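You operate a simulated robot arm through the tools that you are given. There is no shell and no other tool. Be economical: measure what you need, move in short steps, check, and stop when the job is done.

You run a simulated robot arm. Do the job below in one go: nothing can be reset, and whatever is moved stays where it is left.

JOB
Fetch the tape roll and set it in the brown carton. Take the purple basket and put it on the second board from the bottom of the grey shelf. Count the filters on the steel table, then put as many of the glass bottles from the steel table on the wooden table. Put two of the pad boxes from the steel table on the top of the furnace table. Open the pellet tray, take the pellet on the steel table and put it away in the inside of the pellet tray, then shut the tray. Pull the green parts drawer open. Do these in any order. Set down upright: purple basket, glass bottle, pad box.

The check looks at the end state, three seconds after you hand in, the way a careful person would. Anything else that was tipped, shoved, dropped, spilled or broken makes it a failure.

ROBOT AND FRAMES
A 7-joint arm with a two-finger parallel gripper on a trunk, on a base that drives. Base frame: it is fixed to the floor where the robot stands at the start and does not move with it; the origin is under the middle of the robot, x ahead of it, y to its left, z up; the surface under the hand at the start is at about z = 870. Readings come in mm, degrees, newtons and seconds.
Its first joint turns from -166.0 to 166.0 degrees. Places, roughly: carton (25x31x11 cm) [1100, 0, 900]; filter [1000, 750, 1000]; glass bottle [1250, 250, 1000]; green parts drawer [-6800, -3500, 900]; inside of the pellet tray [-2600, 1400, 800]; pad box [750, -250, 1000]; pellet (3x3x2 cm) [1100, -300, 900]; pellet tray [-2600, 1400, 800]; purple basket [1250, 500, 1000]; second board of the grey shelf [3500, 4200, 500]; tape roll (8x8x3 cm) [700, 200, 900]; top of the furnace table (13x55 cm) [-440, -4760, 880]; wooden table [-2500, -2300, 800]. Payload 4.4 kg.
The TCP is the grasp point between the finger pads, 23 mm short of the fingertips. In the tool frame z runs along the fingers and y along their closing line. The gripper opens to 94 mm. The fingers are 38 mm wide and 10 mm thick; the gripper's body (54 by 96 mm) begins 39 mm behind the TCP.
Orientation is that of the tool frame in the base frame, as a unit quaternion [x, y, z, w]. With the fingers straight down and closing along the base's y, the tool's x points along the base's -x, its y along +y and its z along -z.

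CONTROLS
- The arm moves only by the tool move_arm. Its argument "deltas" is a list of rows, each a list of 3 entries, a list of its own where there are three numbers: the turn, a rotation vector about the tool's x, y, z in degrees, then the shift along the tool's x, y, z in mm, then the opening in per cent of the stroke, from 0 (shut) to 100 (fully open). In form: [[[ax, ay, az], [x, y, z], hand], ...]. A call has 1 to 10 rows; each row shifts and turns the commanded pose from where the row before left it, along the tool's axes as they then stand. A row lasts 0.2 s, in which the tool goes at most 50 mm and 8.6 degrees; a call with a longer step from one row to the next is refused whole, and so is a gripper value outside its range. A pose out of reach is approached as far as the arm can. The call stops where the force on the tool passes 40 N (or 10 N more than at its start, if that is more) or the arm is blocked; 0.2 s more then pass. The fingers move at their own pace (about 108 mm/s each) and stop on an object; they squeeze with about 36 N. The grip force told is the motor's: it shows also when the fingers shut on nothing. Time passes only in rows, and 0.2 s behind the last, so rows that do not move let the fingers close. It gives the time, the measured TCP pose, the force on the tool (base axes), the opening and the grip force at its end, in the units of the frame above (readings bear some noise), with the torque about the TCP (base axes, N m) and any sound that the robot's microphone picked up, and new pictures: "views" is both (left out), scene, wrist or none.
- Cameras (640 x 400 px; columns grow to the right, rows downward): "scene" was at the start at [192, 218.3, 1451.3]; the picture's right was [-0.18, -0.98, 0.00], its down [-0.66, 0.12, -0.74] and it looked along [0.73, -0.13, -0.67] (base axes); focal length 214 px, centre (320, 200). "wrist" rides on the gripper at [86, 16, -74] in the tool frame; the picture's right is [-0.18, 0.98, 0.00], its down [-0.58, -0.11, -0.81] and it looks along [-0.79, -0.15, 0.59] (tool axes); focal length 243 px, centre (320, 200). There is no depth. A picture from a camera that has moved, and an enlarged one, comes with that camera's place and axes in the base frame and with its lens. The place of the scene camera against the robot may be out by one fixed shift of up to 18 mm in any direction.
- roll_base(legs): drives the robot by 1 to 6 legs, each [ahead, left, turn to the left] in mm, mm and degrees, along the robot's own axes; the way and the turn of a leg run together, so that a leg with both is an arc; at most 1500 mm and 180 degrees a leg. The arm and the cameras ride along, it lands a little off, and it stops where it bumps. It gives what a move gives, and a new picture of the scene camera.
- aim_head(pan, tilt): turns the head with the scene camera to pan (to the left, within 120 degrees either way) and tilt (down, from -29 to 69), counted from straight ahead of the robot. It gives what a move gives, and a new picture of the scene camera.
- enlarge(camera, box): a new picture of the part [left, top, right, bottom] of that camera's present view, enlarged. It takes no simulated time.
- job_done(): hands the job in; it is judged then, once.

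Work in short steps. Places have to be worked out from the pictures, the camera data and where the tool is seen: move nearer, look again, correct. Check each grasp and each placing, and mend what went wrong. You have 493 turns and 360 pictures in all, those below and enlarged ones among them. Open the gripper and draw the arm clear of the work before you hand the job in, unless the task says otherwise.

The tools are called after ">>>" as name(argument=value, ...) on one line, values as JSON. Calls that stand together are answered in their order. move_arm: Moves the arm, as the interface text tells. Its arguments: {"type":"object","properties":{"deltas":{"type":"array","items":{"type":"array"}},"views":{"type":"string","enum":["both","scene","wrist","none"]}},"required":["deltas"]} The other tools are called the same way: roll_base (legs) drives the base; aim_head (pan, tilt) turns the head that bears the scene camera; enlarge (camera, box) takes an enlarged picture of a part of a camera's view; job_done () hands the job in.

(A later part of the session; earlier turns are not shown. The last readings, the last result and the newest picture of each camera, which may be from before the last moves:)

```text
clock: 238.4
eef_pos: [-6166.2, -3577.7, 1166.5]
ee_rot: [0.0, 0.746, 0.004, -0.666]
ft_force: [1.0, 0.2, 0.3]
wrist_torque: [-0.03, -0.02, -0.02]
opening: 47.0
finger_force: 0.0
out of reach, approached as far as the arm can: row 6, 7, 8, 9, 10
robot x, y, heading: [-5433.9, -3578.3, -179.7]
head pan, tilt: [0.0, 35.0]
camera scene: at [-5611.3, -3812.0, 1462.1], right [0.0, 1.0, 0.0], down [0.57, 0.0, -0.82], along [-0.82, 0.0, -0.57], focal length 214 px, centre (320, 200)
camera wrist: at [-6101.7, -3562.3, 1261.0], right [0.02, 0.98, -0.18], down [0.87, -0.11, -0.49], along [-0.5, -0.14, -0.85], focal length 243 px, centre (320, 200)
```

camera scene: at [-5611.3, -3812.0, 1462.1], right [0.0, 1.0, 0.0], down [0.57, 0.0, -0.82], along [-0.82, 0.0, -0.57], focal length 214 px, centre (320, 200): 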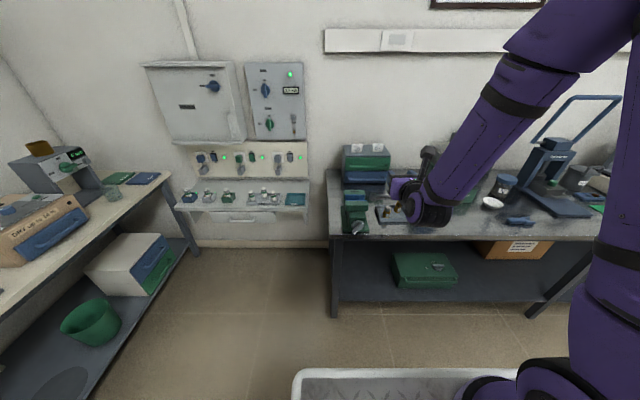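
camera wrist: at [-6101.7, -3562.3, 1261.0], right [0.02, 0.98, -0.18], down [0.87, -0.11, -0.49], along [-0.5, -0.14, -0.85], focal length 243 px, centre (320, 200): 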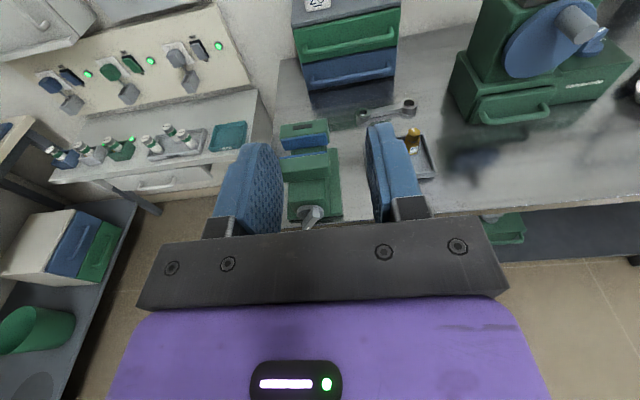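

The hand points forward now. Triangulation puts the handle near [-6730,-3537,925], so the table is at z≈800. I drive 300 mm ahead and look again.

>>> roll_base(legs=[[300, 0, 0]])

>>> move_arm(deltas=[[[0, 5.5, 0], [0, 15, 0], 50], [[0, 0, 0], [0, 20, 0], 50]], views="wrist")

```text
clock: 240.4
eef_pos: [-6461.8, -3575.4, 1167.1]
ee_rot: [0.001, 0.747, 0.005, -0.665]
ft_force: [-0.2, 0.0, 0.2]
wrist_torque: [0.0, -0.02, 0.0]
opening: 47.1
finger_force: 0.1
robot x, y, heading: [-5729.5, -3577.5, 179.8]
head pan, tilt: [0.0, 35.0]
camera scene: at [-5908.0, -3811.6, 1462.1], right [0.0, 1.0, 0.0], down [0.57, 0.0, -0.82], along [-0.82, 0.0, -0.57], focal length 214 px, centre (320, 200)
```

scene: 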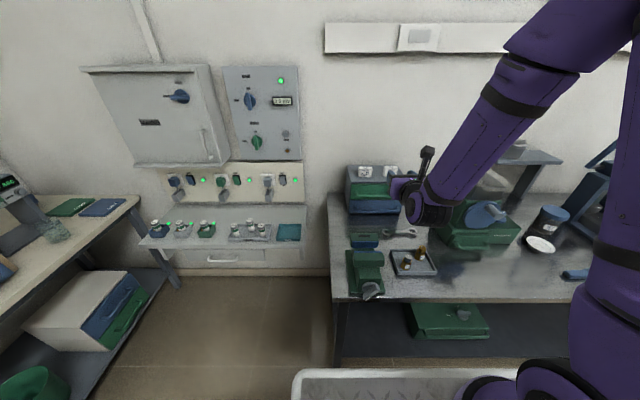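

```text
clock: 241.0
eef_pos: [-6469.0, -3542.9, 1165.8]
ee_rot: [0.0, 0.714, 0.004, -0.7]
ft_force: [-0.9, -0.5, -0.3]
wrist_torque: [-0.03, 0.01, -0.02]
opening: 47.0
finger_force: 0.1
out of reach, approached as far as the arm can: row 1, 2
robot x, y, heading: [-5724.7, -3570.0, 180.2]
head pan, tilt: [0.0, 35.0]
camera wrist: at [-6396.9, -3527.3, 1254.8], right [0.01, 0.98, -0.18], down [0.82, -0.11, -0.57], along [-0.58, -0.14, -0.8], focal length 243 px, centre (320, 200)
```

wrist: 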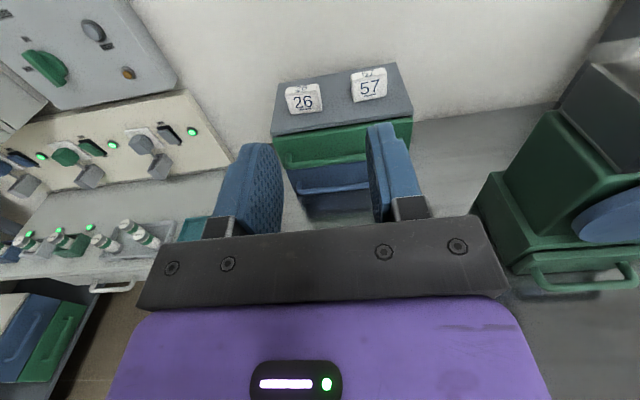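

I rotate the hand 90 degrees about its axis, so the fingers close vertically on the horizontal bar handle.

>>> move_arm(deltas=[[[0, 0, 8.2], [0, 0, 0], 50], [[0, 0, 8.2], [0, 0, 0], 50], [[0, 0, 8.2], [0, 0, 0], 50], [[0, 0, 8.2], [0, 0, 0], 50], [[0, 0, 8.2], [0, 0, 0], 50], [[0, 0, 8.2], [0, 0, 0], 50], [[0, 0, 8.2], [0, 0, 0], 50], [[0, 0, 8.2], [0, 0, 0], 50], [[0, 0, 8.2], [0, 0, 0], 50], [[0, 0, 8.2], [0, 0, 0], 50]], views="none")

>>> move_arm(deltas=[[[0, 0, 8.2], [0, 0, 0], 50], [[0, 0, 0], [0, 40, 0], 50], [[0, 0, 0], [0, 40, 0], 50]], views="both")

```text
clock: 243.2
eef_pos: [-6470.4, -3543.2, 1167.3]
ee_rot: [0.47, 0.538, -0.456, -0.531]
ft_force: [-0.3, 0.2, -0.4]
wrist_torque: [0.01, -0.05, 0.0]
opening: 47.0
finger_force: 0.2
robot x, y, heading: [-5731.0, -3578.4, 179.7]
head pan, tilt: [0.0, 35.0]
```

```text
clock: 244.0
eef_pos: [-6468.7, -3540.1, 1085.0]
ee_rot: [0.507, 0.503, -0.492, -0.498]
ft_force: [0.0, -0.3, 0.3]
wrist_torque: [0.05, 0.01, -0.03]
opening: 47.0
finger_force: 0.0
robot x, y, heading: [-5731.9, -3572.5, 180.0]
head pan, tilt: [0.0, 35.0]
camera scene: at [-5907.9, -3811.6, 1462.1], right [0.0, 1.0, 0.0], down [0.57, 0.0, -0.82], along [-0.82, 0.0, -0.57], focal length 214 px, centre (320, 200)
camera wrist: at [-6393.2, -3454.7, 1071.4], right [0.02, -0.18, -0.98], down [0.8, -0.59, 0.12], along [-0.6, -0.79, 0.14], focal length 243 px, centre (320, 200)
```

scene: 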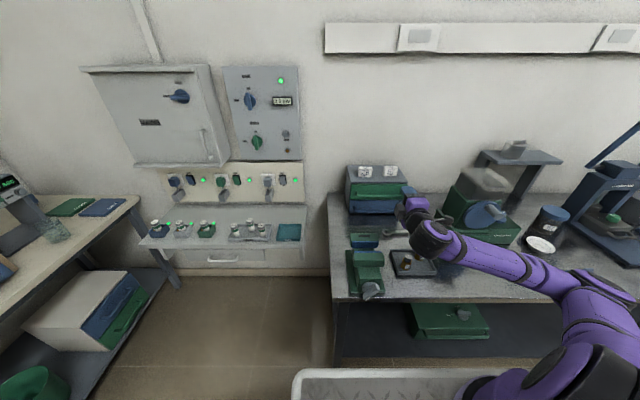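
wrist: 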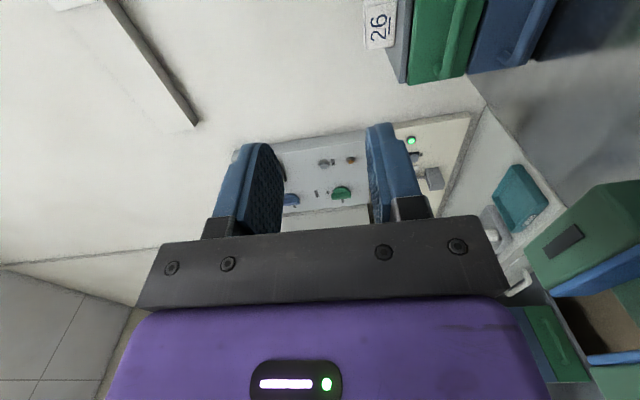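

The handle bar triangulates to x≈-6730, z≈926. I go forward above, then down to its height, stopping short of it.

>>> move_arm(deltas=[[[0, 0, 0], [-10, 0, 45], 50], [[0, 0, 0], [-10, 0, 45], 50], [[0, 0, 0], [0, 0, 45], 50], [[0, 0, 0], [0, 40, 0], 50], [[0, 0, 0], [0, 40, 0], 50], [[0, 0, 0], [0, 40, 0], 50]], views="both")

```text
clock: 245.4
eef_pos: [-6600.0, -3557.7, 964.5]
ee_rot: [0.506, 0.503, -0.494, -0.498]
ft_force: [0.4, -1.3, -0.3]
wrist_torque: [0.06, -0.01, -0.02]
opening: 46.9
finger_force: 0.1
robot x, y, heading: [-5729.2, -3575.5, 180.1]
head pan, tilt: [0.0, 35.0]
camera scene: at [-5907.8, -3811.6, 1462.1], right [0.0, 1.0, 0.0], down [0.57, 0.0, -0.82], along [-0.82, 0.0, -0.57], focal length 214 px, centre (320, 200)
camera wrist: at [-6525.1, -3471.7, 950.4], right [0.02, -0.18, -0.98], down [0.8, -0.59, 0.12], along [-0.6, -0.79, 0.14], focal length 243 px, centre (320, 200)
```

scene: 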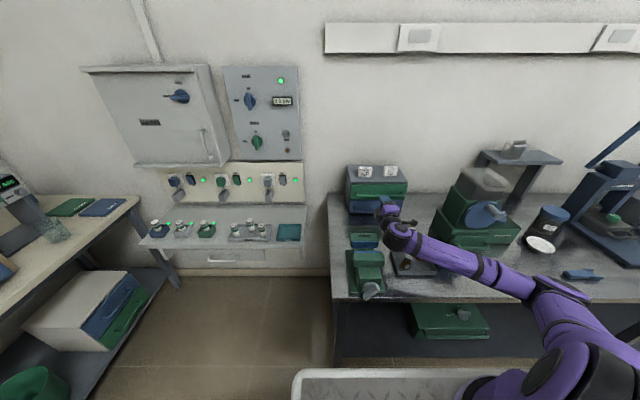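
wrist: 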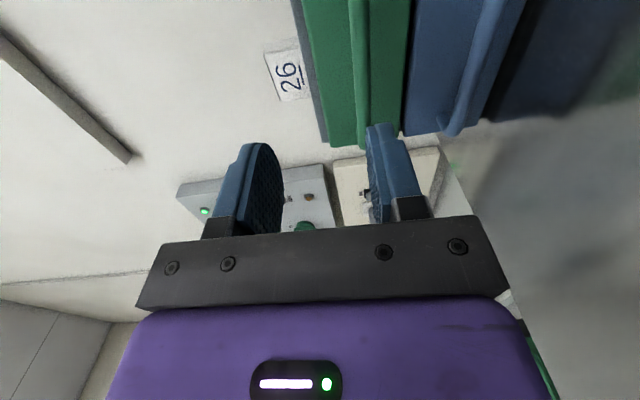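

>>> move_arm(deltas=[[[0, 0, 0], [0, 32, 0], 50], [[0, 0, 0], [0, 0, 40], 50], [[0, 0, 0], [0, 0, 25], 50]], views="wrist")

```text
clock: 246.2
eef_pos: [-6665.5, -3557.6, 945.6]
ee_rot: [0.507, 0.505, -0.491, -0.497]
ft_force: [-0.7, -0.2, -0.8]
wrist_torque: [-0.03, -0.06, -0.01]
opening: 47.2
finger_force: 0.1
out of reach, approached as far as the arm can: row 1
robot x, y, heading: [-5730.8, -3575.2, 179.5]
head pan, tilt: [0.0, 35.0]
camera wrist: at [-6590.4, -3471.7, 931.4], right [0.02, -0.18, -0.98], down [0.8, -0.59, 0.12], along [-0.6, -0.79, 0.13], focal length 243 px, centre (320, 200)
```

wrist: 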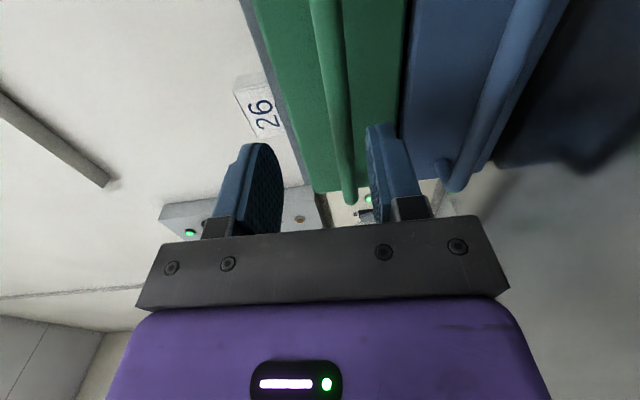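

>>> move_arm(deltas=[[[0, 0, 0], [0, 11, 20], 50], [[0, 0, 0], [0, 0, 20], 50], [[0, 0, 0], [0, 0, 15], 50]], views="wrist")

```text
clock: 247.0
eef_pos: [-6720.7, -3557.0, 942.7]
ee_rot: [0.505, 0.506, -0.491, -0.497]
ft_force: [-0.3, 0.3, 0.5]
wrist_torque: [0.01, 0.03, -0.05]
opening: 47.0
finger_force: 0.0
out of reach, approached as far as the arm can: row 1
robot x, y, heading: [-5728.1, -3572.7, 180.1]
head pan, tilt: [0.0, 35.0]
camera wrist: at [-6645.2, -3470.4, 929.8], right [0.02, -0.18, -0.98], down [0.8, -0.59, 0.12], along [-0.6, -0.79, 0.13], focal length 243 px, centre (320, 200)
```

wrist: 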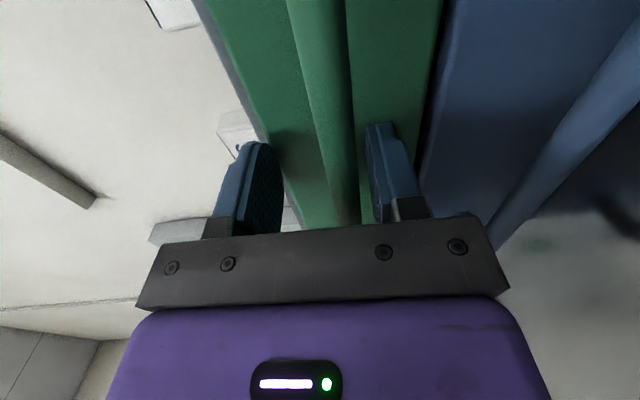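

The bar now lies between the fingers. I close on it.

>>> move_arm(deltas=[[[0, 0, 0], [0, 3, 3], 30], [[0, 0, 0], [0, 0, 0], 0], [[0, 0, 0], [0, 0, 0], 0]], views="wrist")

```text
clock: 247.7
eef_pos: [-6721.7, -3558.4, 931.6]
ee_rot: [0.511, 0.51, -0.486, -0.493]
ft_force: [24.3, 8.7, -48.6]
wrist_torque: [-0.73, 0.28, 0.3]
opening: 12.6
finger_force: 35.7
out of reach, approached as far as the arm can: row 1
robot x, y, heading: [-5729.1, -3572.7, 180.0]
head pan, tilt: [0.0, 35.0]
stopped in row 3: the force on the tool passed its limit at 42 N (the readings are from after the stop); the commanded pose is now the measured one
camera wrist: at [-6645.9, -3470.8, 919.4], right [0.04, -0.18, -0.98], down [0.8, -0.59, 0.14], along [-0.6, -0.79, 0.12], focal length 243 px, centre (320, 200)
```

wrist: 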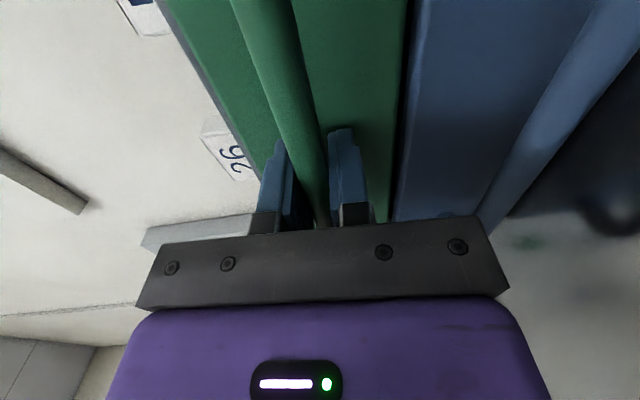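

Gripped. I let the force settle and pull a little with the arm.

>>> move_arm(deltas=[[[0, 0, 0], [0, 0, 0], 0], [[0, 0, 0], [0, 0, -8], 0], [[0, 0, 0], [0, 0, -10], 0]], views="wrist")

```text
clock: 248.0
eef_pos: [-6721.0, -3556.3, 931.2]
ee_rot: [0.512, 0.51, -0.485, -0.493]
ft_force: [-0.3, 1.7, -6.6]
wrist_torque: [-0.89, 0.13, 0.77]
opening: 12.2
finger_force: 45.0
robot x, y, heading: [-5732.0, -3575.8, 179.9]
head pan, tilt: [0.0, 35.0]
stopped in row 1: the force on the tool passed its limit at 69 N (the readings are from after the stop); the commanded pose is now the measured one
camera wrist: at [-6645.2, -3470.8, 919.4], right [0.04, -0.18, -0.98], down [0.8, -0.59, 0.14], along [-0.6, -0.79, 0.12], focal length 243 px, centre (320, 200)
```

wrist: 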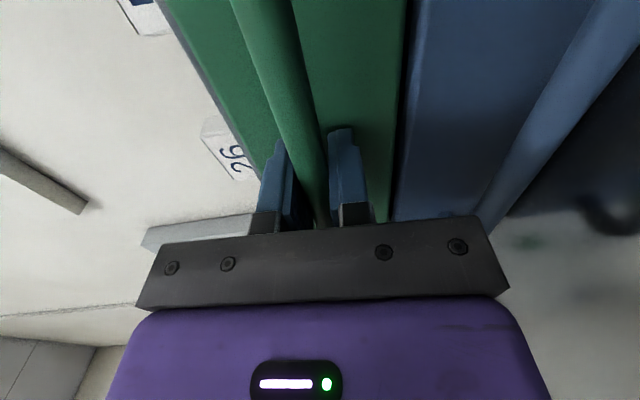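

Force is settled now. I pull in small steps.

>>> move_arm(deltas=[[[0, 0, 0], [0, 0, -5], 0], [[0, 0, 0], [0, 0, -8], 0], [[0, 0, 0], [0, 0, -8], 0], [[0, 0, 0], [0, 0, -8], 0]], views="wrist")

```text
clock: 249.0
eef_pos: [-6693.4, -3557.4, 932.3]
ee_rot: [0.512, 0.512, -0.484, -0.492]
ft_force: [0.1, 9.7, -38.0]
wrist_torque: [-1.29, 0.37, 0.47]
opening: 12.4
finger_force: 45.1
robot x, y, heading: [-5727.6, -3571.8, 179.9]
head pan, tilt: [0.0, 35.0]
camera wrist: at [-6617.4, -3470.9, 920.1], right [0.05, -0.18, -0.98], down [0.79, -0.59, 0.14], along [-0.6, -0.79, 0.11], focal length 243 px, centre (320, 200)
```

wrist: 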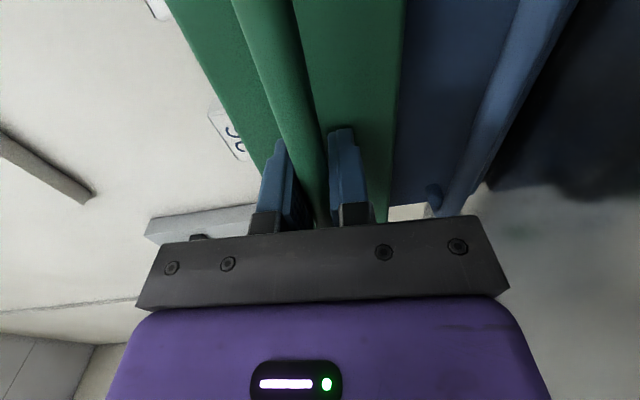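

The green drawer slides out. I continue, correcting slightly downward to keep the pull level.

>>> move_arm(deltas=[[[0, 0, 0], [0, 2, -6], 0], [[0, 0, 0], [0, 1, -8], 0], [[0, 0, 0], [0, 1, -8], 0], [[0, 0, 0], [0, 1, -8], 0], [[0, 0, 0], [0, 1, -8], 0], [[0, 0, 0], [0, 1, -8], 0]], views="wrist")

```text
clock: 250.4
eef_pos: [-6645.7, -3556.4, 931.8]
ee_rot: [0.51, 0.514, -0.483, -0.492]
ft_force: [-0.7, 2.2, -28.8]
wrist_torque: [-1.67, 0.29, 0.7]
opening: 12.7
finger_force: 44.7
robot x, y, heading: [-5730.0, -3577.4, 179.9]
head pan, tilt: [0.0, 35.0]
camera wrist: at [-6570.5, -3470.8, 920.4], right [0.05, -0.17, -0.98], down [0.8, -0.59, 0.14], along [-0.6, -0.79, 0.11], focal length 243 px, centre (320, 200)
```

wrist: 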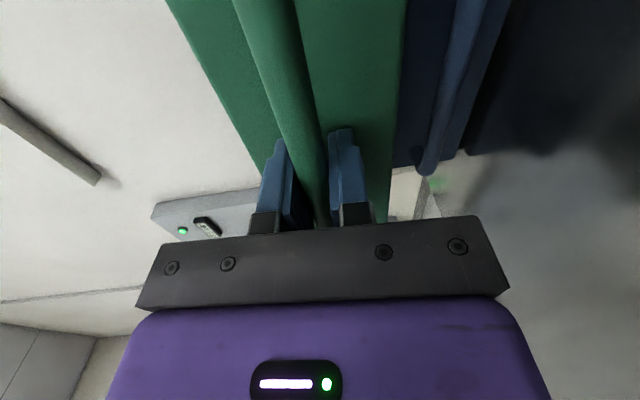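

Out 75 mm so far. The arm nears its inner limit, so I pull the rest by driving the base back 60 mm.

>>> roll_base(legs=[[-60, 0, 0]])

```text
clock: 251.4
eef_pos: [-6597.1, -3557.7, 930.7]
ee_rot: [0.513, 0.511, -0.483, -0.492]
ft_force: [0.7, 0.6, -2.9]
wrist_torque: [-1.44, 0.0, 0.32]
opening: 12.9
finger_force: 44.9
robot x, y, heading: [-5677.0, -3574.2, 179.8]
head pan, tilt: [0.0, 35.0]
stopped in leg 1: the force on the tool passed its limit at 58 N (the readings are from after the stop); the commanded pose is now the measured one
camera scene: at [-5858.6, -3811.2, 1462.1], right [0.0, 1.0, 0.0], down [0.57, 0.0, -0.82], along [-0.82, 0.0, -0.57], focal length 214 px, centre (320, 200)
```

scene: 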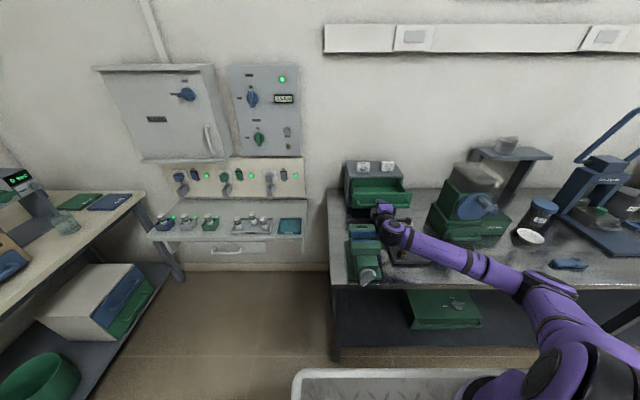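

The drawer is out about 125 mm and seems at its stop. I open the fingers and back straight off.

>>> move_arm(deltas=[[[0, 0, 0], [0, 0, 0], 45], [[0, 0, 0], [0, 0, 0], 45], [[0, 0, 0], [0, 0, 0], 45]], views="none")

>>> roll_base(legs=[[-120, 0, 0]])

>>> enlarge(camera="scene", box=[320, 140, 480, 290])

```text
clock: 252.2
eef_pos: [-6597.5, -3556.5, 932.1]
ee_rot: [0.512, 0.512, -0.482, -0.493]
ft_force: [-0.5, -0.4, 0.2]
wrist_torque: [-0.04, -0.02, 0.02]
opening: 42.2
finger_force: 0.1
robot x, y, heading: [-5679.0, -3577.1, 180.2]
head pan, tilt: [0.0, 35.0]
```

```text
clock: 253.1
eef_pos: [-6572.8, -3555.7, 932.5]
ee_rot: [0.512, 0.51, -0.482, -0.495]
ft_force: [-21.5, -6.9, -9.6]
wrist_torque: [0.37, 1.05, -1.51]
opening: 42.3
finger_force: 0.1
robot x, y, heading: [-5651.4, -3576.3, 180.1]
head pan, tilt: [0.0, 35.0]
stopped in leg 1: the force on the tool passed its limit at 178 N (the readings are from after the stop); the commanded pose is now the measured one
camera scene: at [-5830.0, -3812.2, 1461.9], right [0.0, 1.0, 0.0], down [0.57, 0.0, -0.82], along [-0.82, 0.0, -0.57], focal length 214 px, centre (320, 200)
```

scene: 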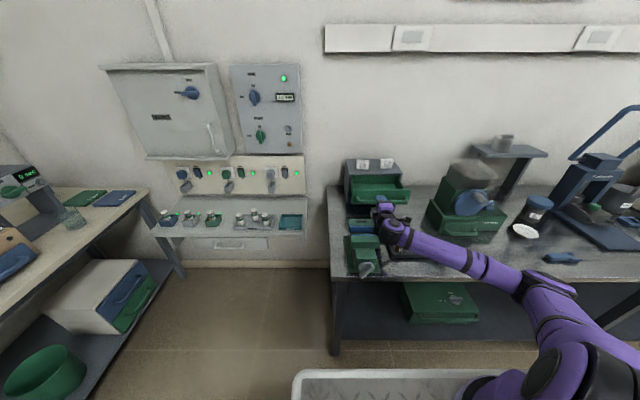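

```text
2.67 times, centred on (400, 215) of scene
camera zoom: at [-5830.0, -3812.2, 1461.9], right [0.0, 1.0, 0.0], down [0.57, 0.0, -0.82], along [-0.82, 0.0, -0.57], focal length 572 px, centre (107, 160)
```

zoom: 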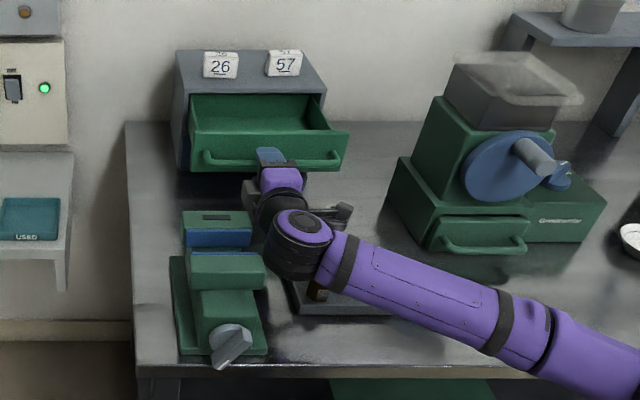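

Something resisted the backing off. I look from the wrist camera before moving further.

>>> move_arm(deltas=[[[0, 0, 0], [0, 0, 0], 45]], views="wrist")

```text
clock: 253.5
eef_pos: [-6572.8, -3555.6, 932.1]
ee_rot: [0.512, 0.51, -0.482, -0.495]
ft_force: [-25.6, -9.8, -12.0]
wrist_torque: [0.43, 1.32, -1.97]
opening: 42.2
finger_force: 0.0
robot x, y, heading: [-5649.1, -3574.3, 180.0]
head pan, tilt: [0.0, 35.0]
camera wrist: at [-6496.7, -3470.2, 920.7], right [0.04, -0.17, -0.98], down [0.79, -0.6, 0.14], along [-0.61, -0.78, 0.11], focal length 243 px, centre (320, 200)
```

wrist: 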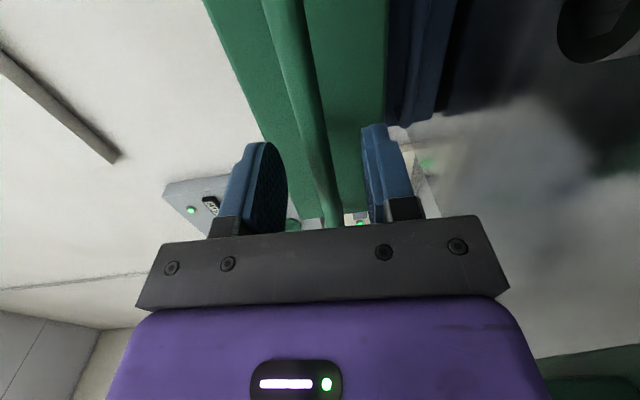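

The device and vial tray haven't moved; the wrist likely rubs the green device's corner at my -y side. I move 35 mm to +y first, then up.

>>> move_arm(deltas=[[[0, 0, 0], [5, 0, 2], 45], [[0, 0, 0], [10, 0, 0], 45], [[0, 0, 0], [10, 0, 0], 45], [[0, 0, 0], [10, 0, 0], 45]], views="wrist")

```text
clock: 253.8
eef_pos: [-6573.3, -3553.1, 934.3]
ee_rot: [0.512, 0.51, -0.483, -0.495]
ft_force: [0.6, -0.1, -0.3]
wrist_torque: [0.0, -0.02, 0.0]
opening: 42.3
finger_force: 0.1
robot x, y, heading: [-5653.5, -3571.8, 180.0]
head pan, tilt: [0.0, 35.0]
stopped in row 1: the force on the tool passed its limit at 45 N (the readings are from after the stop); the commanded pose is now the measured one
camera wrist: at [-6496.4, -3468.3, 922.6], right [0.04, -0.17, -0.98], down [0.79, -0.59, 0.14], along [-0.61, -0.79, 0.11], focal length 243 px, centre (320, 200)
```

wrist: 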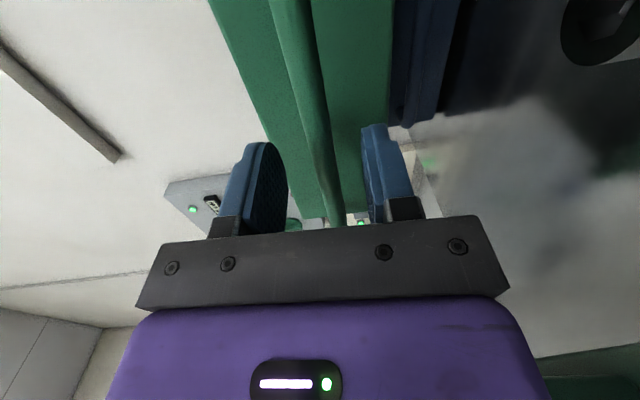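

Force is now zero; I continue sideways.

>>> move_arm(deltas=[[[0, 0, 0], [8, 0, 0], 45], [[0, 0, 0], [10, 0, 0], 45], [[0, 0, 0], [10, 0, 0], 45]], views="none")

>>> move_arm(deltas=[[[0, 0, 0], [0, 0, -8], 45], [[0, 0, 0], [0, 0, -8], 45], [[0, 0, 0], [0, 0, -8], 45]], views="both")

```text
clock: 254.6
eef_pos: [-6572.0, -3526.1, 935.6]
ee_rot: [0.511, 0.511, -0.483, -0.494]
ft_force: [0.1, 0.2, -0.9]
wrist_torque: [-0.02, 0.0, -0.04]
opening: 42.4
finger_force: 0.0
robot x, y, heading: [-5647.6, -3574.7, 179.8]
head pan, tilt: [0.0, 35.0]
```

```text
clock: 255.4
eef_pos: [-6547.3, -3526.4, 934.2]
ee_rot: [0.512, 0.509, -0.483, -0.495]
ft_force: [-0.7, 1.0, 0.2]
wrist_torque: [0.03, 0.0, -0.03]
opening: 42.4
finger_force: 0.0
robot x, y, heading: [-5649.0, -3573.3, 180.2]
head pan, tilt: [0.0, 35.0]
camera scene: at [-5828.8, -3811.8, 1462.1], right [0.0, 1.0, 0.0], down [0.57, 0.0, -0.82], along [-0.82, 0.0, -0.57], focal length 214 px, centre (320, 200)
camera wrist: at [-6470.9, -3440.2, 923.3], right [0.04, -0.17, -0.98], down [0.79, -0.59, 0.14], along [-0.61, -0.79, 0.11], focal length 243 px, centre (320, 200)
```

scene: 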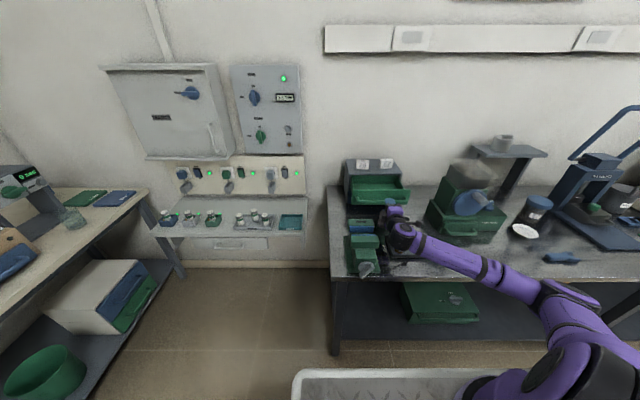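
wrist: 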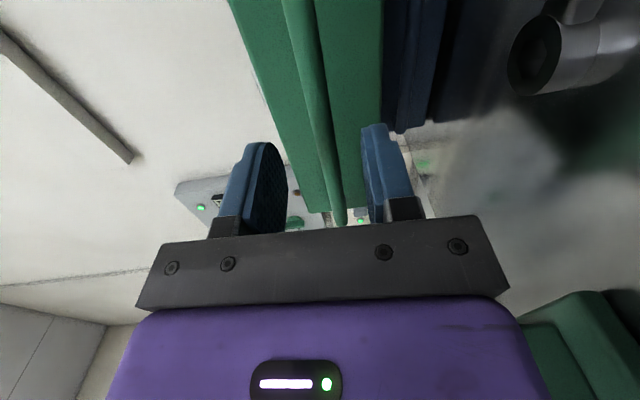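

Clear of the bar. I rise straight up and then back the base away to inspect.

>>> move_arm(deltas=[[[0, 0, 0], [0, -15, 0], 45], [[0, 0, 0], [0, -30, 0], 45], [[0, 0, 0], [0, -40, 0], 45], [[0, 0, 0], [0, -45, 0], 45], [[0, 0, 0], [0, -45, 0], 45], [[0, 0, 0], [0, -45, 0], 45]], views="none")

>>> roll_base(legs=[[-350, 0, 0]])

>>> enlarge(camera="scene", box=[320, 120, 480, 250])

```text
clock: 256.8
eef_pos: [-6557.1, -3527.5, 1160.3]
ee_rot: [0.512, 0.51, -0.483, -0.495]
ft_force: [0.0, 0.5, 0.5]
wrist_torque: [0.01, -0.01, 0.03]
opening: 42.2
finger_force: 0.0
robot x, y, heading: [-5646.4, -3577.0, 179.8]
head pan, tilt: [0.0, 35.0]
```

```text
clock: 259.1
eef_pos: [-6208.5, -3526.6, 1159.0]
ee_rot: [0.512, 0.509, -0.483, -0.495]
ft_force: [-0.3, -0.2, -0.3]
wrist_torque: [0.01, 0.01, -0.01]
opening: 42.0
finger_force: 0.1
robot x, y, heading: [-5299.9, -3577.1, 179.6]
head pan, tilt: [0.0, 35.0]
camera scene: at [-5481.2, -3811.9, 1462.1], right [0.0, 1.0, 0.0], down [0.57, 0.0, -0.82], along [-0.82, 0.0, -0.57], focal length 214 px, centre (320, 200)
```

scene: 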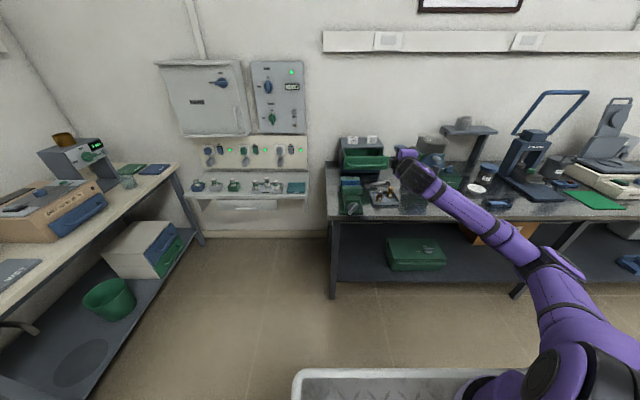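

```text
3.08 times, centred on (400, 185) of scene
camera zoom: at [-5481.2, -3811.9, 1462.1], right [0.0, 1.0, 0.0], down [0.57, 0.0, -0.82], along [-0.82, 0.0, -0.57], focal length 660 px, centre (74, 246)
```

zoom: 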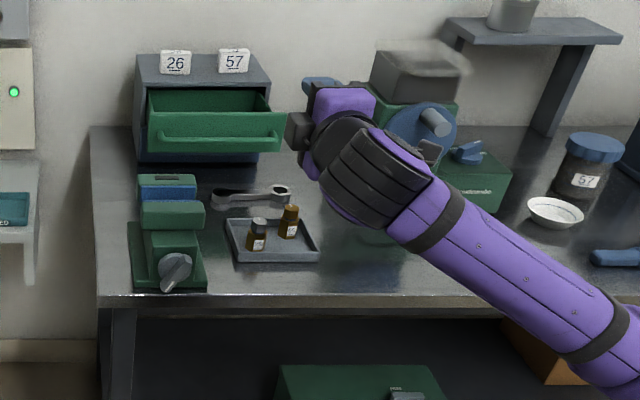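

The green drawer is open and everything around it stands as before. I bring the hand back to pointing down.

>>> move_arm(deltas=[[[0, 0, -8.2], [0, 0, 0], 45], [[0, 0, -8.2], [0, 0, 0], 45], [[0, 0, -8.2], [0, 0, 0], 45], [[0, 0, -8.2], [0, 0, 0], 45], [[0, 0, -8.2], [0, 0, 0], 45], [[0, 0, -8.2], [0, 0, 0], 45], [[0, 0, -8.2], [0, 0, 0], 45], [[0, 0, -8.2], [0, 0, 0], 45], [[0, 0, -8.2], [0, 0, 0], 45], [[0, 0, -8.2], [0, 0, 0], 45]], views="none")

>>> move_arm(deltas=[[[0, 0, -8.2], [0, 0, 0], 45], [[0, -8.2, 0], [0, 0, 0], 45], [[0, -8.2, 0], [0, 0, 0], 45], [[0, -8.2, 0], [0, 0, 0], 45], [[0, -8.2, 0], [0, 0, 0], 45], [[0, -8.2, 0], [0, 0, 0], 45], [[0, -8.2, 0], [0, 0, 0], 45], [[0, -8.2, 0], [0, 0, 0], 45], [[0, -8.2, 0], [0, 0, 0], 45], [[0, -8.2, 0], [0, 0, 0], 45]], views="none")

>>> move_arm(deltas=[[[0, -8.2, 0], [0, 0, 0], 45], [[0, -8.2, 0], [0, 0, 0], 45]], views="wrist")

```text
clock: 261.3
eef_pos: [-6209.2, -3527.1, 1158.0]
ee_rot: [0.052, 0.72, -0.037, -0.691]
ft_force: [0.0, 0.1, 0.1]
wrist_torque: [0.01, 0.01, 0.0]
opening: 42.0
finger_force: 0.0
robot x, y, heading: [-5300.6, -3576.1, 179.7]
head pan, tilt: [0.0, 35.0]
```

```text
clock: 263.5
eef_pos: [-6208.4, -3527.0, 1159.4]
ee_rot: [0.007, 0.993, 0.008, -0.119]
ft_force: [-0.2, -0.4, 1.0]
wrist_torque: [0.02, 0.04, -0.06]
opening: 42.2
finger_force: 0.0
robot x, y, heading: [-5301.0, -3574.9, 179.8]
head pan, tilt: [0.0, 35.0]
```

```text
clock: 264.1
eef_pos: [-6208.1, -3526.6, 1160.1]
ee_rot: [0.008, 1.0, 0.006, 0.025]
ft_force: [0.3, 0.2, 0.1]
wrist_torque: [-0.01, 0.02, 0.01]
opening: 42.3
finger_force: 0.0
robot x, y, heading: [-5301.6, -3575.6, 179.7]
head pan, tilt: [0.0, 35.0]
camera wrist: at [-6298.3, -3509.3, 1230.0], right [0.2, 0.98, 0.02], down [0.54, -0.13, 0.83], along [0.82, -0.15, -0.55], focal length 243 px, centre (320, 200)
```

wrist: 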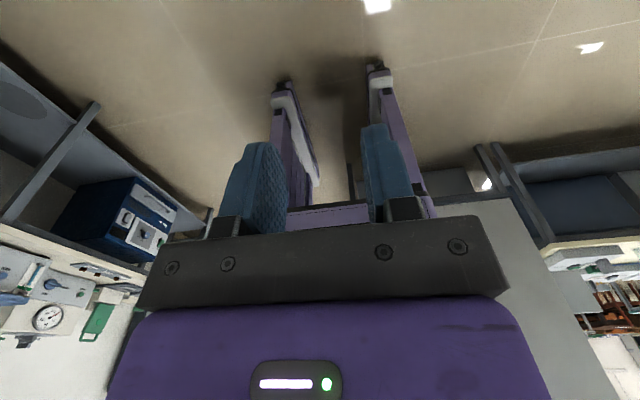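

The arm is nearly down-pointing again; I retract it, and drive back through the corridor to the open floor.

>>> move_arm(deltas=[[[0, 2.8, 0], [-40, 0, 0], 45], [[0, 0, 0], [-45, 0, 0], 45], [[0, 0, 0], [-45, 0, 0], 45], [[0, 0, 0], [-45, 0, 0], 45], [[0, 0, 0], [-45, 0, 0], 45]], views="none")

>>> roll_base(legs=[[0, 590, 0], [-1400, 0, 0], [-1400, 0, 0], [-1450, 0, 0]])

```text
clock: 265.3
eef_pos: [-5988.8, -3529.1, 1157.3]
ee_rot: [0.008, 1.0, 0.007, 0.0]
ft_force: [-0.5, 0.3, -0.2]
wrist_torque: [-0.05, -0.06, 0.0]
opening: 42.5
finger_force: 0.0
robot x, y, heading: [-5300.5, -3573.8, 179.8]
head pan, tilt: [0.0, 35.0]
```

```text
clock: 288.3
eef_pos: [-1816.0, -4013.8, 1158.6]
ee_rot: [-0.033, 0.999, 0.007, -0.002]
ft_force: [0.1, -0.1, -0.3]
wrist_torque: [0.03, -0.01, 0.01]
opening: 42.5
finger_force: 0.1
robot x, y, heading: [-1123.9, -4002.6, -175.4]
head pan, tilt: [0.0, 35.0]
camera scene: at [-1288.3, -4254.5, 1462.1], right [-0.08, 1.0, 0.0], down [0.57, 0.05, -0.82], along [-0.82, -0.07, -0.57], focal length 214 px, centre (320, 200)
```

scene: 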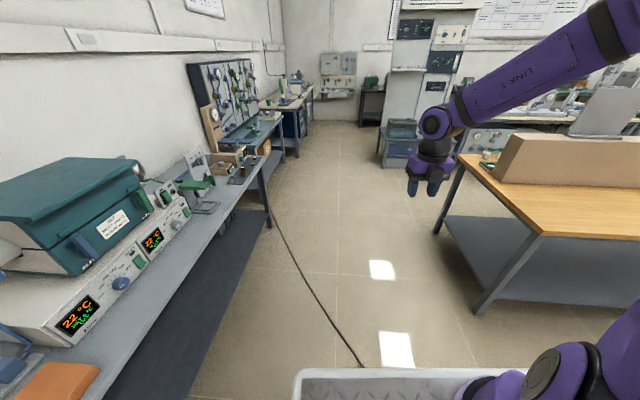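

>>> aim_head(pan=118, tilt=35)

>>> roll_base(legs=[[0, -900, 0], [0, 0, 175.4]])

```text
clock: 290.2
eef_pos: [-1817.0, -4014.6, 1156.7]
ee_rot: [-0.033, 0.999, 0.007, -0.001]
ft_force: [0.1, 0.8, -0.3]
wrist_torque: [-0.02, 0.03, 0.02]
opening: 42.2
finger_force: 0.0
robot x, y, heading: [-1127.4, -4005.7, -175.6]
head pan, tilt: [118.0, 35.0]
camera scene: at [-1153.2, -4321.8, 1462.1], right [-0.84, -0.54, 0.0], down [-0.31, 0.48, -0.82], along [0.44, -0.69, -0.57], focal length 214 px, centre (320, 200)
```

scene: 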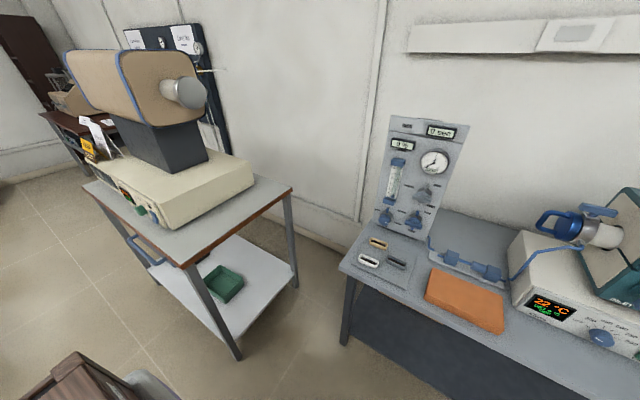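

```text
clock: 302.2
eef_pos: [-521.3, -3122.1, 1157.5]
ee_rot: [1.0, 0.002, 0.001, 0.007]
ft_force: [0.0, -0.1, 0.2]
wrist_torque: [0.01, 0.0, -0.01]
opening: 42.4
finger_force: 0.0
robot x, y, heading: [-1207.4, -3086.7, 0.9]
head pan, tilt: [118.0, 35.0]
camera scene: at [-1143.8, -2777.1, 1462.1], right [0.88, 0.48, 0.0], down [0.28, -0.5, -0.82], along [-0.4, 0.72, -0.57], focal length 214 px, centre (320, 200)
```

scene: 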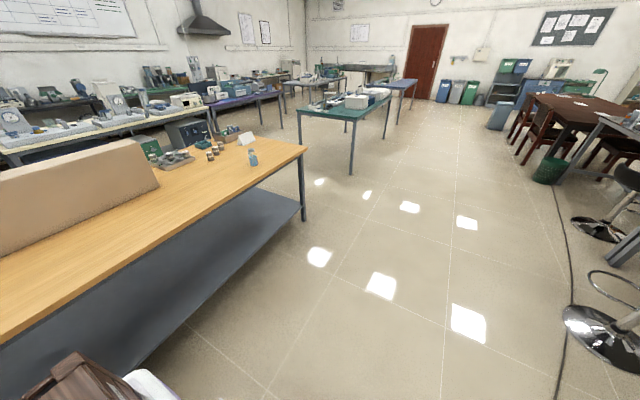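

>>> aim_head(pan=0, tilt=40)

>>> roll_base(legs=[[0, 1200, 0], [0, 1200, 0], [0, 1180, -1]])

```text
clock: 304.2
eef_pos: [-520.4, -3121.9, 1156.6]
ee_rot: [1.0, 0.002, 0.001, 0.007]
ft_force: [0.1, 0.4, -0.5]
wrist_torque: [0.03, 0.03, -0.01]
opening: 42.3
finger_force: 0.1
robot x, y, heading: [-1206.0, -3088.8, 1.0]
head pan, tilt: [0.0, 40.0]
camera scene: at [-1016.2, -2852.8, 1454.5], right [0.02, -1.0, 0.0], down [-0.64, -0.01, -0.77], along [0.77, 0.01, -0.64], focal length 214 px, centre (320, 200)
```

scene: 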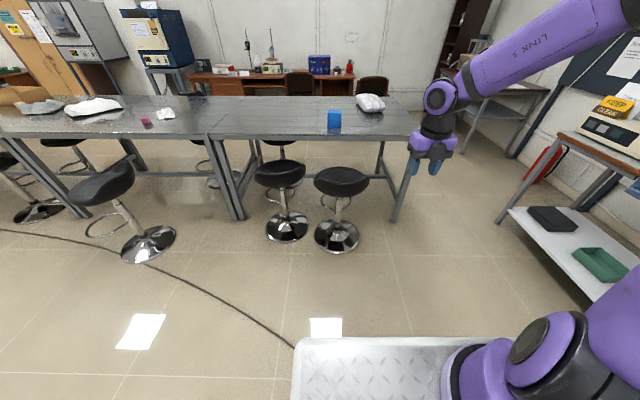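

```text
clock: 321.5
eef_pos: [-498.2, 390.2, 1156.9]
ee_rot: [1.0, -0.03, 0.0, 0.007]
ft_force: [0.1, 0.6, -0.1]
wrist_torque: [-0.01, -0.02, 0.01]
opening: 42.3
finger_force: 0.1
robot x, y, heading: [-1181.4, 467.7, -2.5]
head pan, tilt: [0.0, 40.0]
camera scene: at [-976.7, 690.8, 1454.5], right [-0.05, -1.0, 0.0], down [-0.64, 0.03, -0.77], along [0.77, -0.04, -0.64], focal length 214 px, centre (320, 200)
```

scene: 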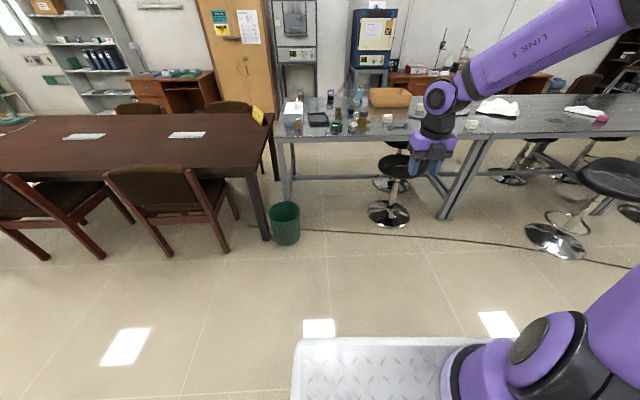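

The right-hand steel table holds no filters, so the count is two. I drive up to the steel table for the basket.

>>> roll_base(legs=[[0, 0, 2.5], [1165, -25, 0]])

>>> move_arm(deltas=[[[0, 0, 0], [0, 0, 0], 60]], views="wrist")

```text
clock: 327.8
eef_pos: [673.4, 389.7, 1157.3]
ee_rot: [1.0, -0.009, 0.001, 0.007]
ft_force: [-0.2, -0.2, -0.3]
wrist_torque: [0.02, -0.01, -0.01]
opening: 42.5
finger_force: 0.1
robot x, y, heading: [-10.4, 436.1, -0.3]
head pan, tilt: [0.0, 40.0]
camera scene: at [184.4, 669.2, 1454.5], right [0.0, -1.0, 0.0], down [-0.64, 0.0, -0.77], along [0.77, 0.0, -0.64], focal length 214 px, centre (320, 200)
```

scene: 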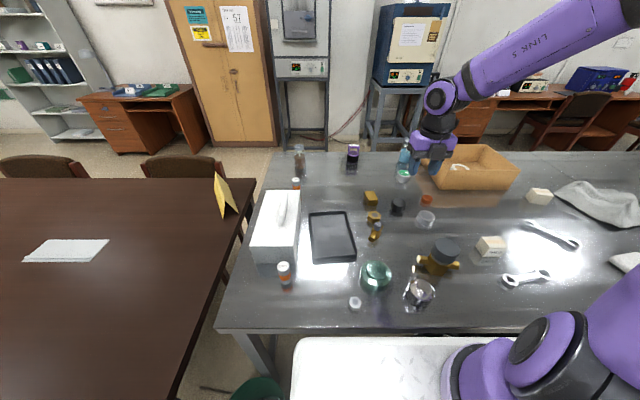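

```text
clock: 328.2
eef_pos: [674.5, 389.8, 1157.1]
ee_rot: [1.0, -0.008, 0.001, 0.007]
ft_force: [-0.2, 0.1, -0.1]
wrist_torque: [-0.03, 0.01, 0.01]
opening: 56.5
finger_force: 0.0
robot x, y, heading: [-8.0, 437.0, 0.1]
head pan, tilt: [0.0, 40.0]
camera wrist: at [760.1, 373.6, 1232.6], right [-0.2, -0.98, 0.01], down [-0.58, 0.13, 0.8], along [-0.79, 0.15, -0.6], focal length 243 px, centre (320, 200)
```

wrist: 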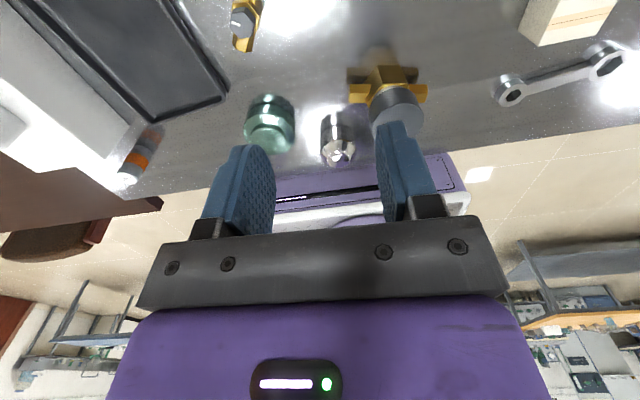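

>>> enlarge(camera="scene", box=[280, 125, 440, 225])

>>> enlarge(camera="scene", box=[0, 0, 160, 160])

```text
4.00 times, centred on (360, 175) of scene
camera zoom: at [184.3, 669.2, 1454.5], right [0.0, -1.0, 0.0], down [-0.64, 0.0, -0.77], along [0.77, 0.0, -0.64], focal length 858 px, centre (160, 300)
```

zoom: 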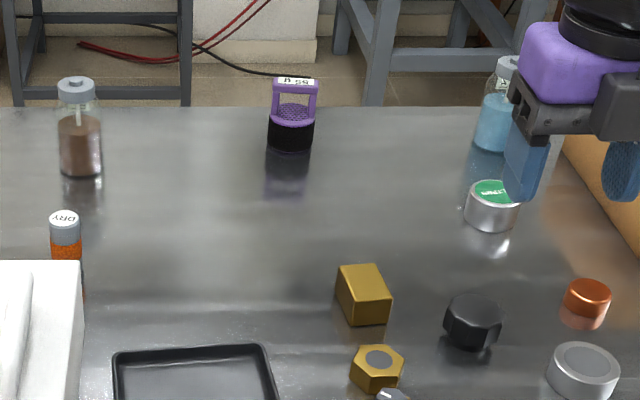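

```text
2.50 times, centred on (80, 80) of scene
camera zoom: at [184.3, 669.2, 1454.5], right [0.0, -1.0, 0.0], down [-0.64, 0.0, -0.77], along [0.77, 0.0, -0.64], focal length 536 px, centre (920, 500)
```

zoom: 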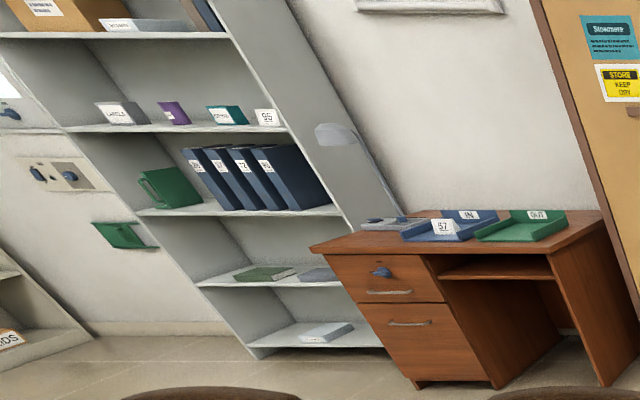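

I pitch the hand forward 60° (so it can later reach under a shelf board), then approach the basket at about [1189,488].

>>> move_arm(deltas=[[[0, 8.5, 0], [0, 0, -10], 90], [[0, 8.5, 0], [0, 0, -10], 90], [[0, 8.5, 0], [0, 0, -10], 90], [[0, 8.5, 0], [0, 0, 0], 90], [[0, 8.5, 0], [0, 0, 0], 90], [[0, 8.5, 0], [0, 0, 0], 90], [[0, 8.5, 0], [0, 0, 0], 90]], views="none")

>>> move_arm(deltas=[[[0, 0, 0], [20, -12, 35], 90], [[0, 0, 0], [20, -12, 35], 90], [[0, 0, 0], [20, -12, 35], 90], [[0, 0, 0], [20, -12, 35], 90], [[0, 0, 0], [20, -12, 35], 90], [[0, 0, 0], [20, -12, 35], 90], [[0, 0, 0], [20, -12, 35], 90], [[0, 0, 0], [20, -12, 35], 90]], views="both")

```text
clock: 329.8
eef_pos: [664.0, 372.3, 1180.9]
ee_rot: [0.9, -0.11, 0.422, 0.023]
ft_force: [1.8, 2.9, 0.4]
wrist_torque: [-0.12, 0.13, -0.08]
opening: 84.6
finger_force: 0.0
out of reach, approached as far as the arm can: row 5, 6
robot x, y, heading: [-8.4, 438.5, -0.3]
head pan, tilt: [0.0, 40.0]
```

```text
clock: 331.6
eef_pos: [992.8, 461.1, 1131.6]
ee_rot: [0.899, -0.009, 0.436, 0.031]
ft_force: [0.8, -0.9, 0.6]
wrist_torque: [0.0, 0.02, 0.01]
opening: 84.6
finger_force: 0.0
robot x, y, heading: [-12.4, 435.7, -0.3]
head pan, tilt: [0.0, 40.0]
camera scene: at [183.8, 669.0, 1454.6], right [0.0, -1.0, 0.0], down [-0.64, 0.0, -0.77], along [0.77, 0.0, -0.64], focal length 214 px, centre (320, 200)
camera wrist: at [986.5, 451.2, 1247.9], right [-0.16, -0.98, -0.1], down [-0.99, 0.15, 0.04], along [-0.02, 0.1, -0.99], focal length 243 px, centre (320, 200)
```

scene: 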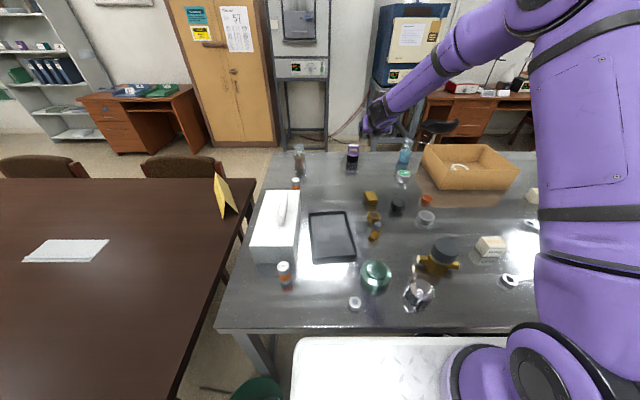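
wrist: 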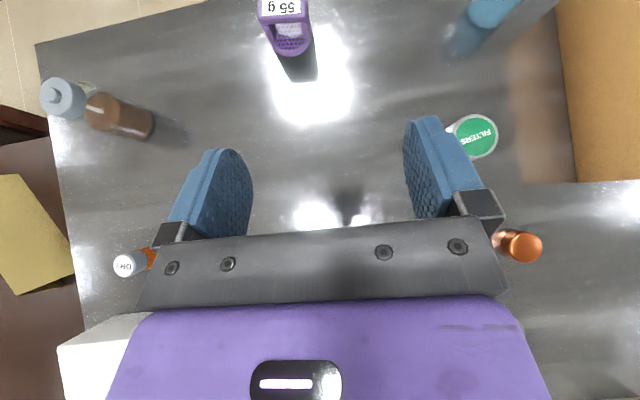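

The view is straight down now and the basket ("55 g" label) is at about [1195,490]. I level the roll, tilt a bit more, and move to a pre-grasp point behind it.

>>> move_arm(deltas=[[[4.4, 7, 0], [0, 0, 0], 100], [[0, 1.3, 0], [-15.6, -7.3, 36.5], 100], [[0, 0, 0], [-15.6, -7.3, 36.5], 100], [[0, 0, 0], [-15.6, -7.3, 36.5], 100], [[0, 0, 0], [-15.6, -7.3, 36.5], 100]], views="wrist")

```text
clock: 332.8
eef_pos: [1084.9, 494.0, 1005.0]
ee_rot: [0.866, 0.01, 0.5, -0.005]
ft_force: [0.1, -0.2, 0.4]
wrist_torque: [0.01, 0.01, 0.0]
opening: 93.8
finger_force: 0.1
robot x, y, heading: [-9.8, 436.1, -0.4]
head pan, tilt: [0.0, 40.0]
camera wrist: at [1064.6, 478.9, 1117.2], right [-0.07, -0.98, -0.16], down [-0.99, 0.09, -0.1], along [0.11, 0.15, -0.98], focal length 243 px, centre (320, 200)
```

wrist: 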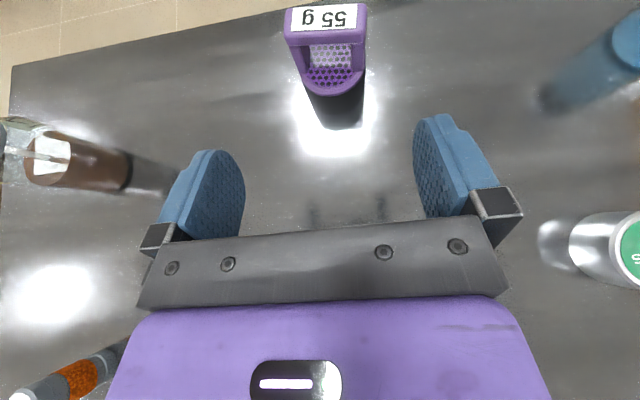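

Basket axis at about [1203,491]; handle 51 mm wide. I advance along the tool's axis so the fingers straddle the posts.

>>> move_arm(deltas=[[[0, 0, 0], [1.8, 0.8, 40], 100], [[0, 0, 0], [1.8, 0.8, 40], 100], [[0, 0, 0], [1.8, 0.7, 30], 100]], views="wrist")

```text
clock: 333.6
eef_pos: [1182.4, 492.9, 955.4]
ee_rot: [0.866, 0.008, 0.5, -0.003]
ft_force: [-0.3, -1.1, 0.5]
wrist_torque: [-0.01, 0.02, 0.01]
opening: 93.9
finger_force: 0.1
robot x, y, heading: [-10.8, 439.2, -0.3]
head pan, tilt: [0.0, 40.0]
camera wrist: at [1160.2, 476.9, 1068.2], right [-0.07, -0.98, -0.16], down [-0.99, 0.09, -0.1], along [0.11, 0.15, -0.98], focal length 243 px, centre (320, 200)
```

wrist: 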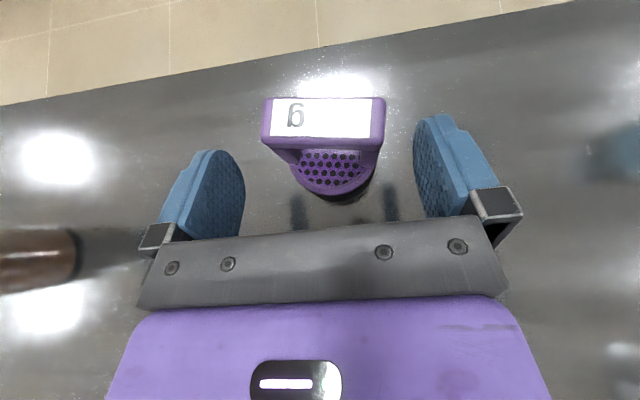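

>>> move_arm(deltas=[[[0, 0, 0], [1, 4, 22], 100], [[0, 0, 0], [0, 0, 0], 0], [[0, 0, 0], [0, 0, 0], 0], [[0, 0, 0], [0, 0, 0], 0]], views="wrist")

```text
clock: 334.6
eef_pos: [1202.2, 491.2, 944.8]
ee_rot: [0.866, 0.009, 0.5, -0.003]
ft_force: [-0.3, -0.6, 0.7]
wrist_torque: [0.04, -0.04, 0.0]
opening: 62.0
finger_force: 36.3
robot x, y, heading: [-12.0, 434.4, -0.2]
head pan, tilt: [0.0, 40.0]
camera wrist: at [1180.8, 474.8, 1057.6], right [-0.07, -0.98, -0.16], down [-0.99, 0.09, -0.1], along [0.11, 0.15, -0.98], focal length 243 px, centre (320, 200)
```

wrist: 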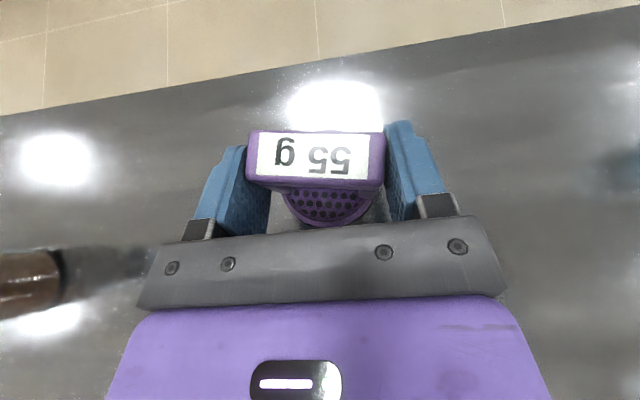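

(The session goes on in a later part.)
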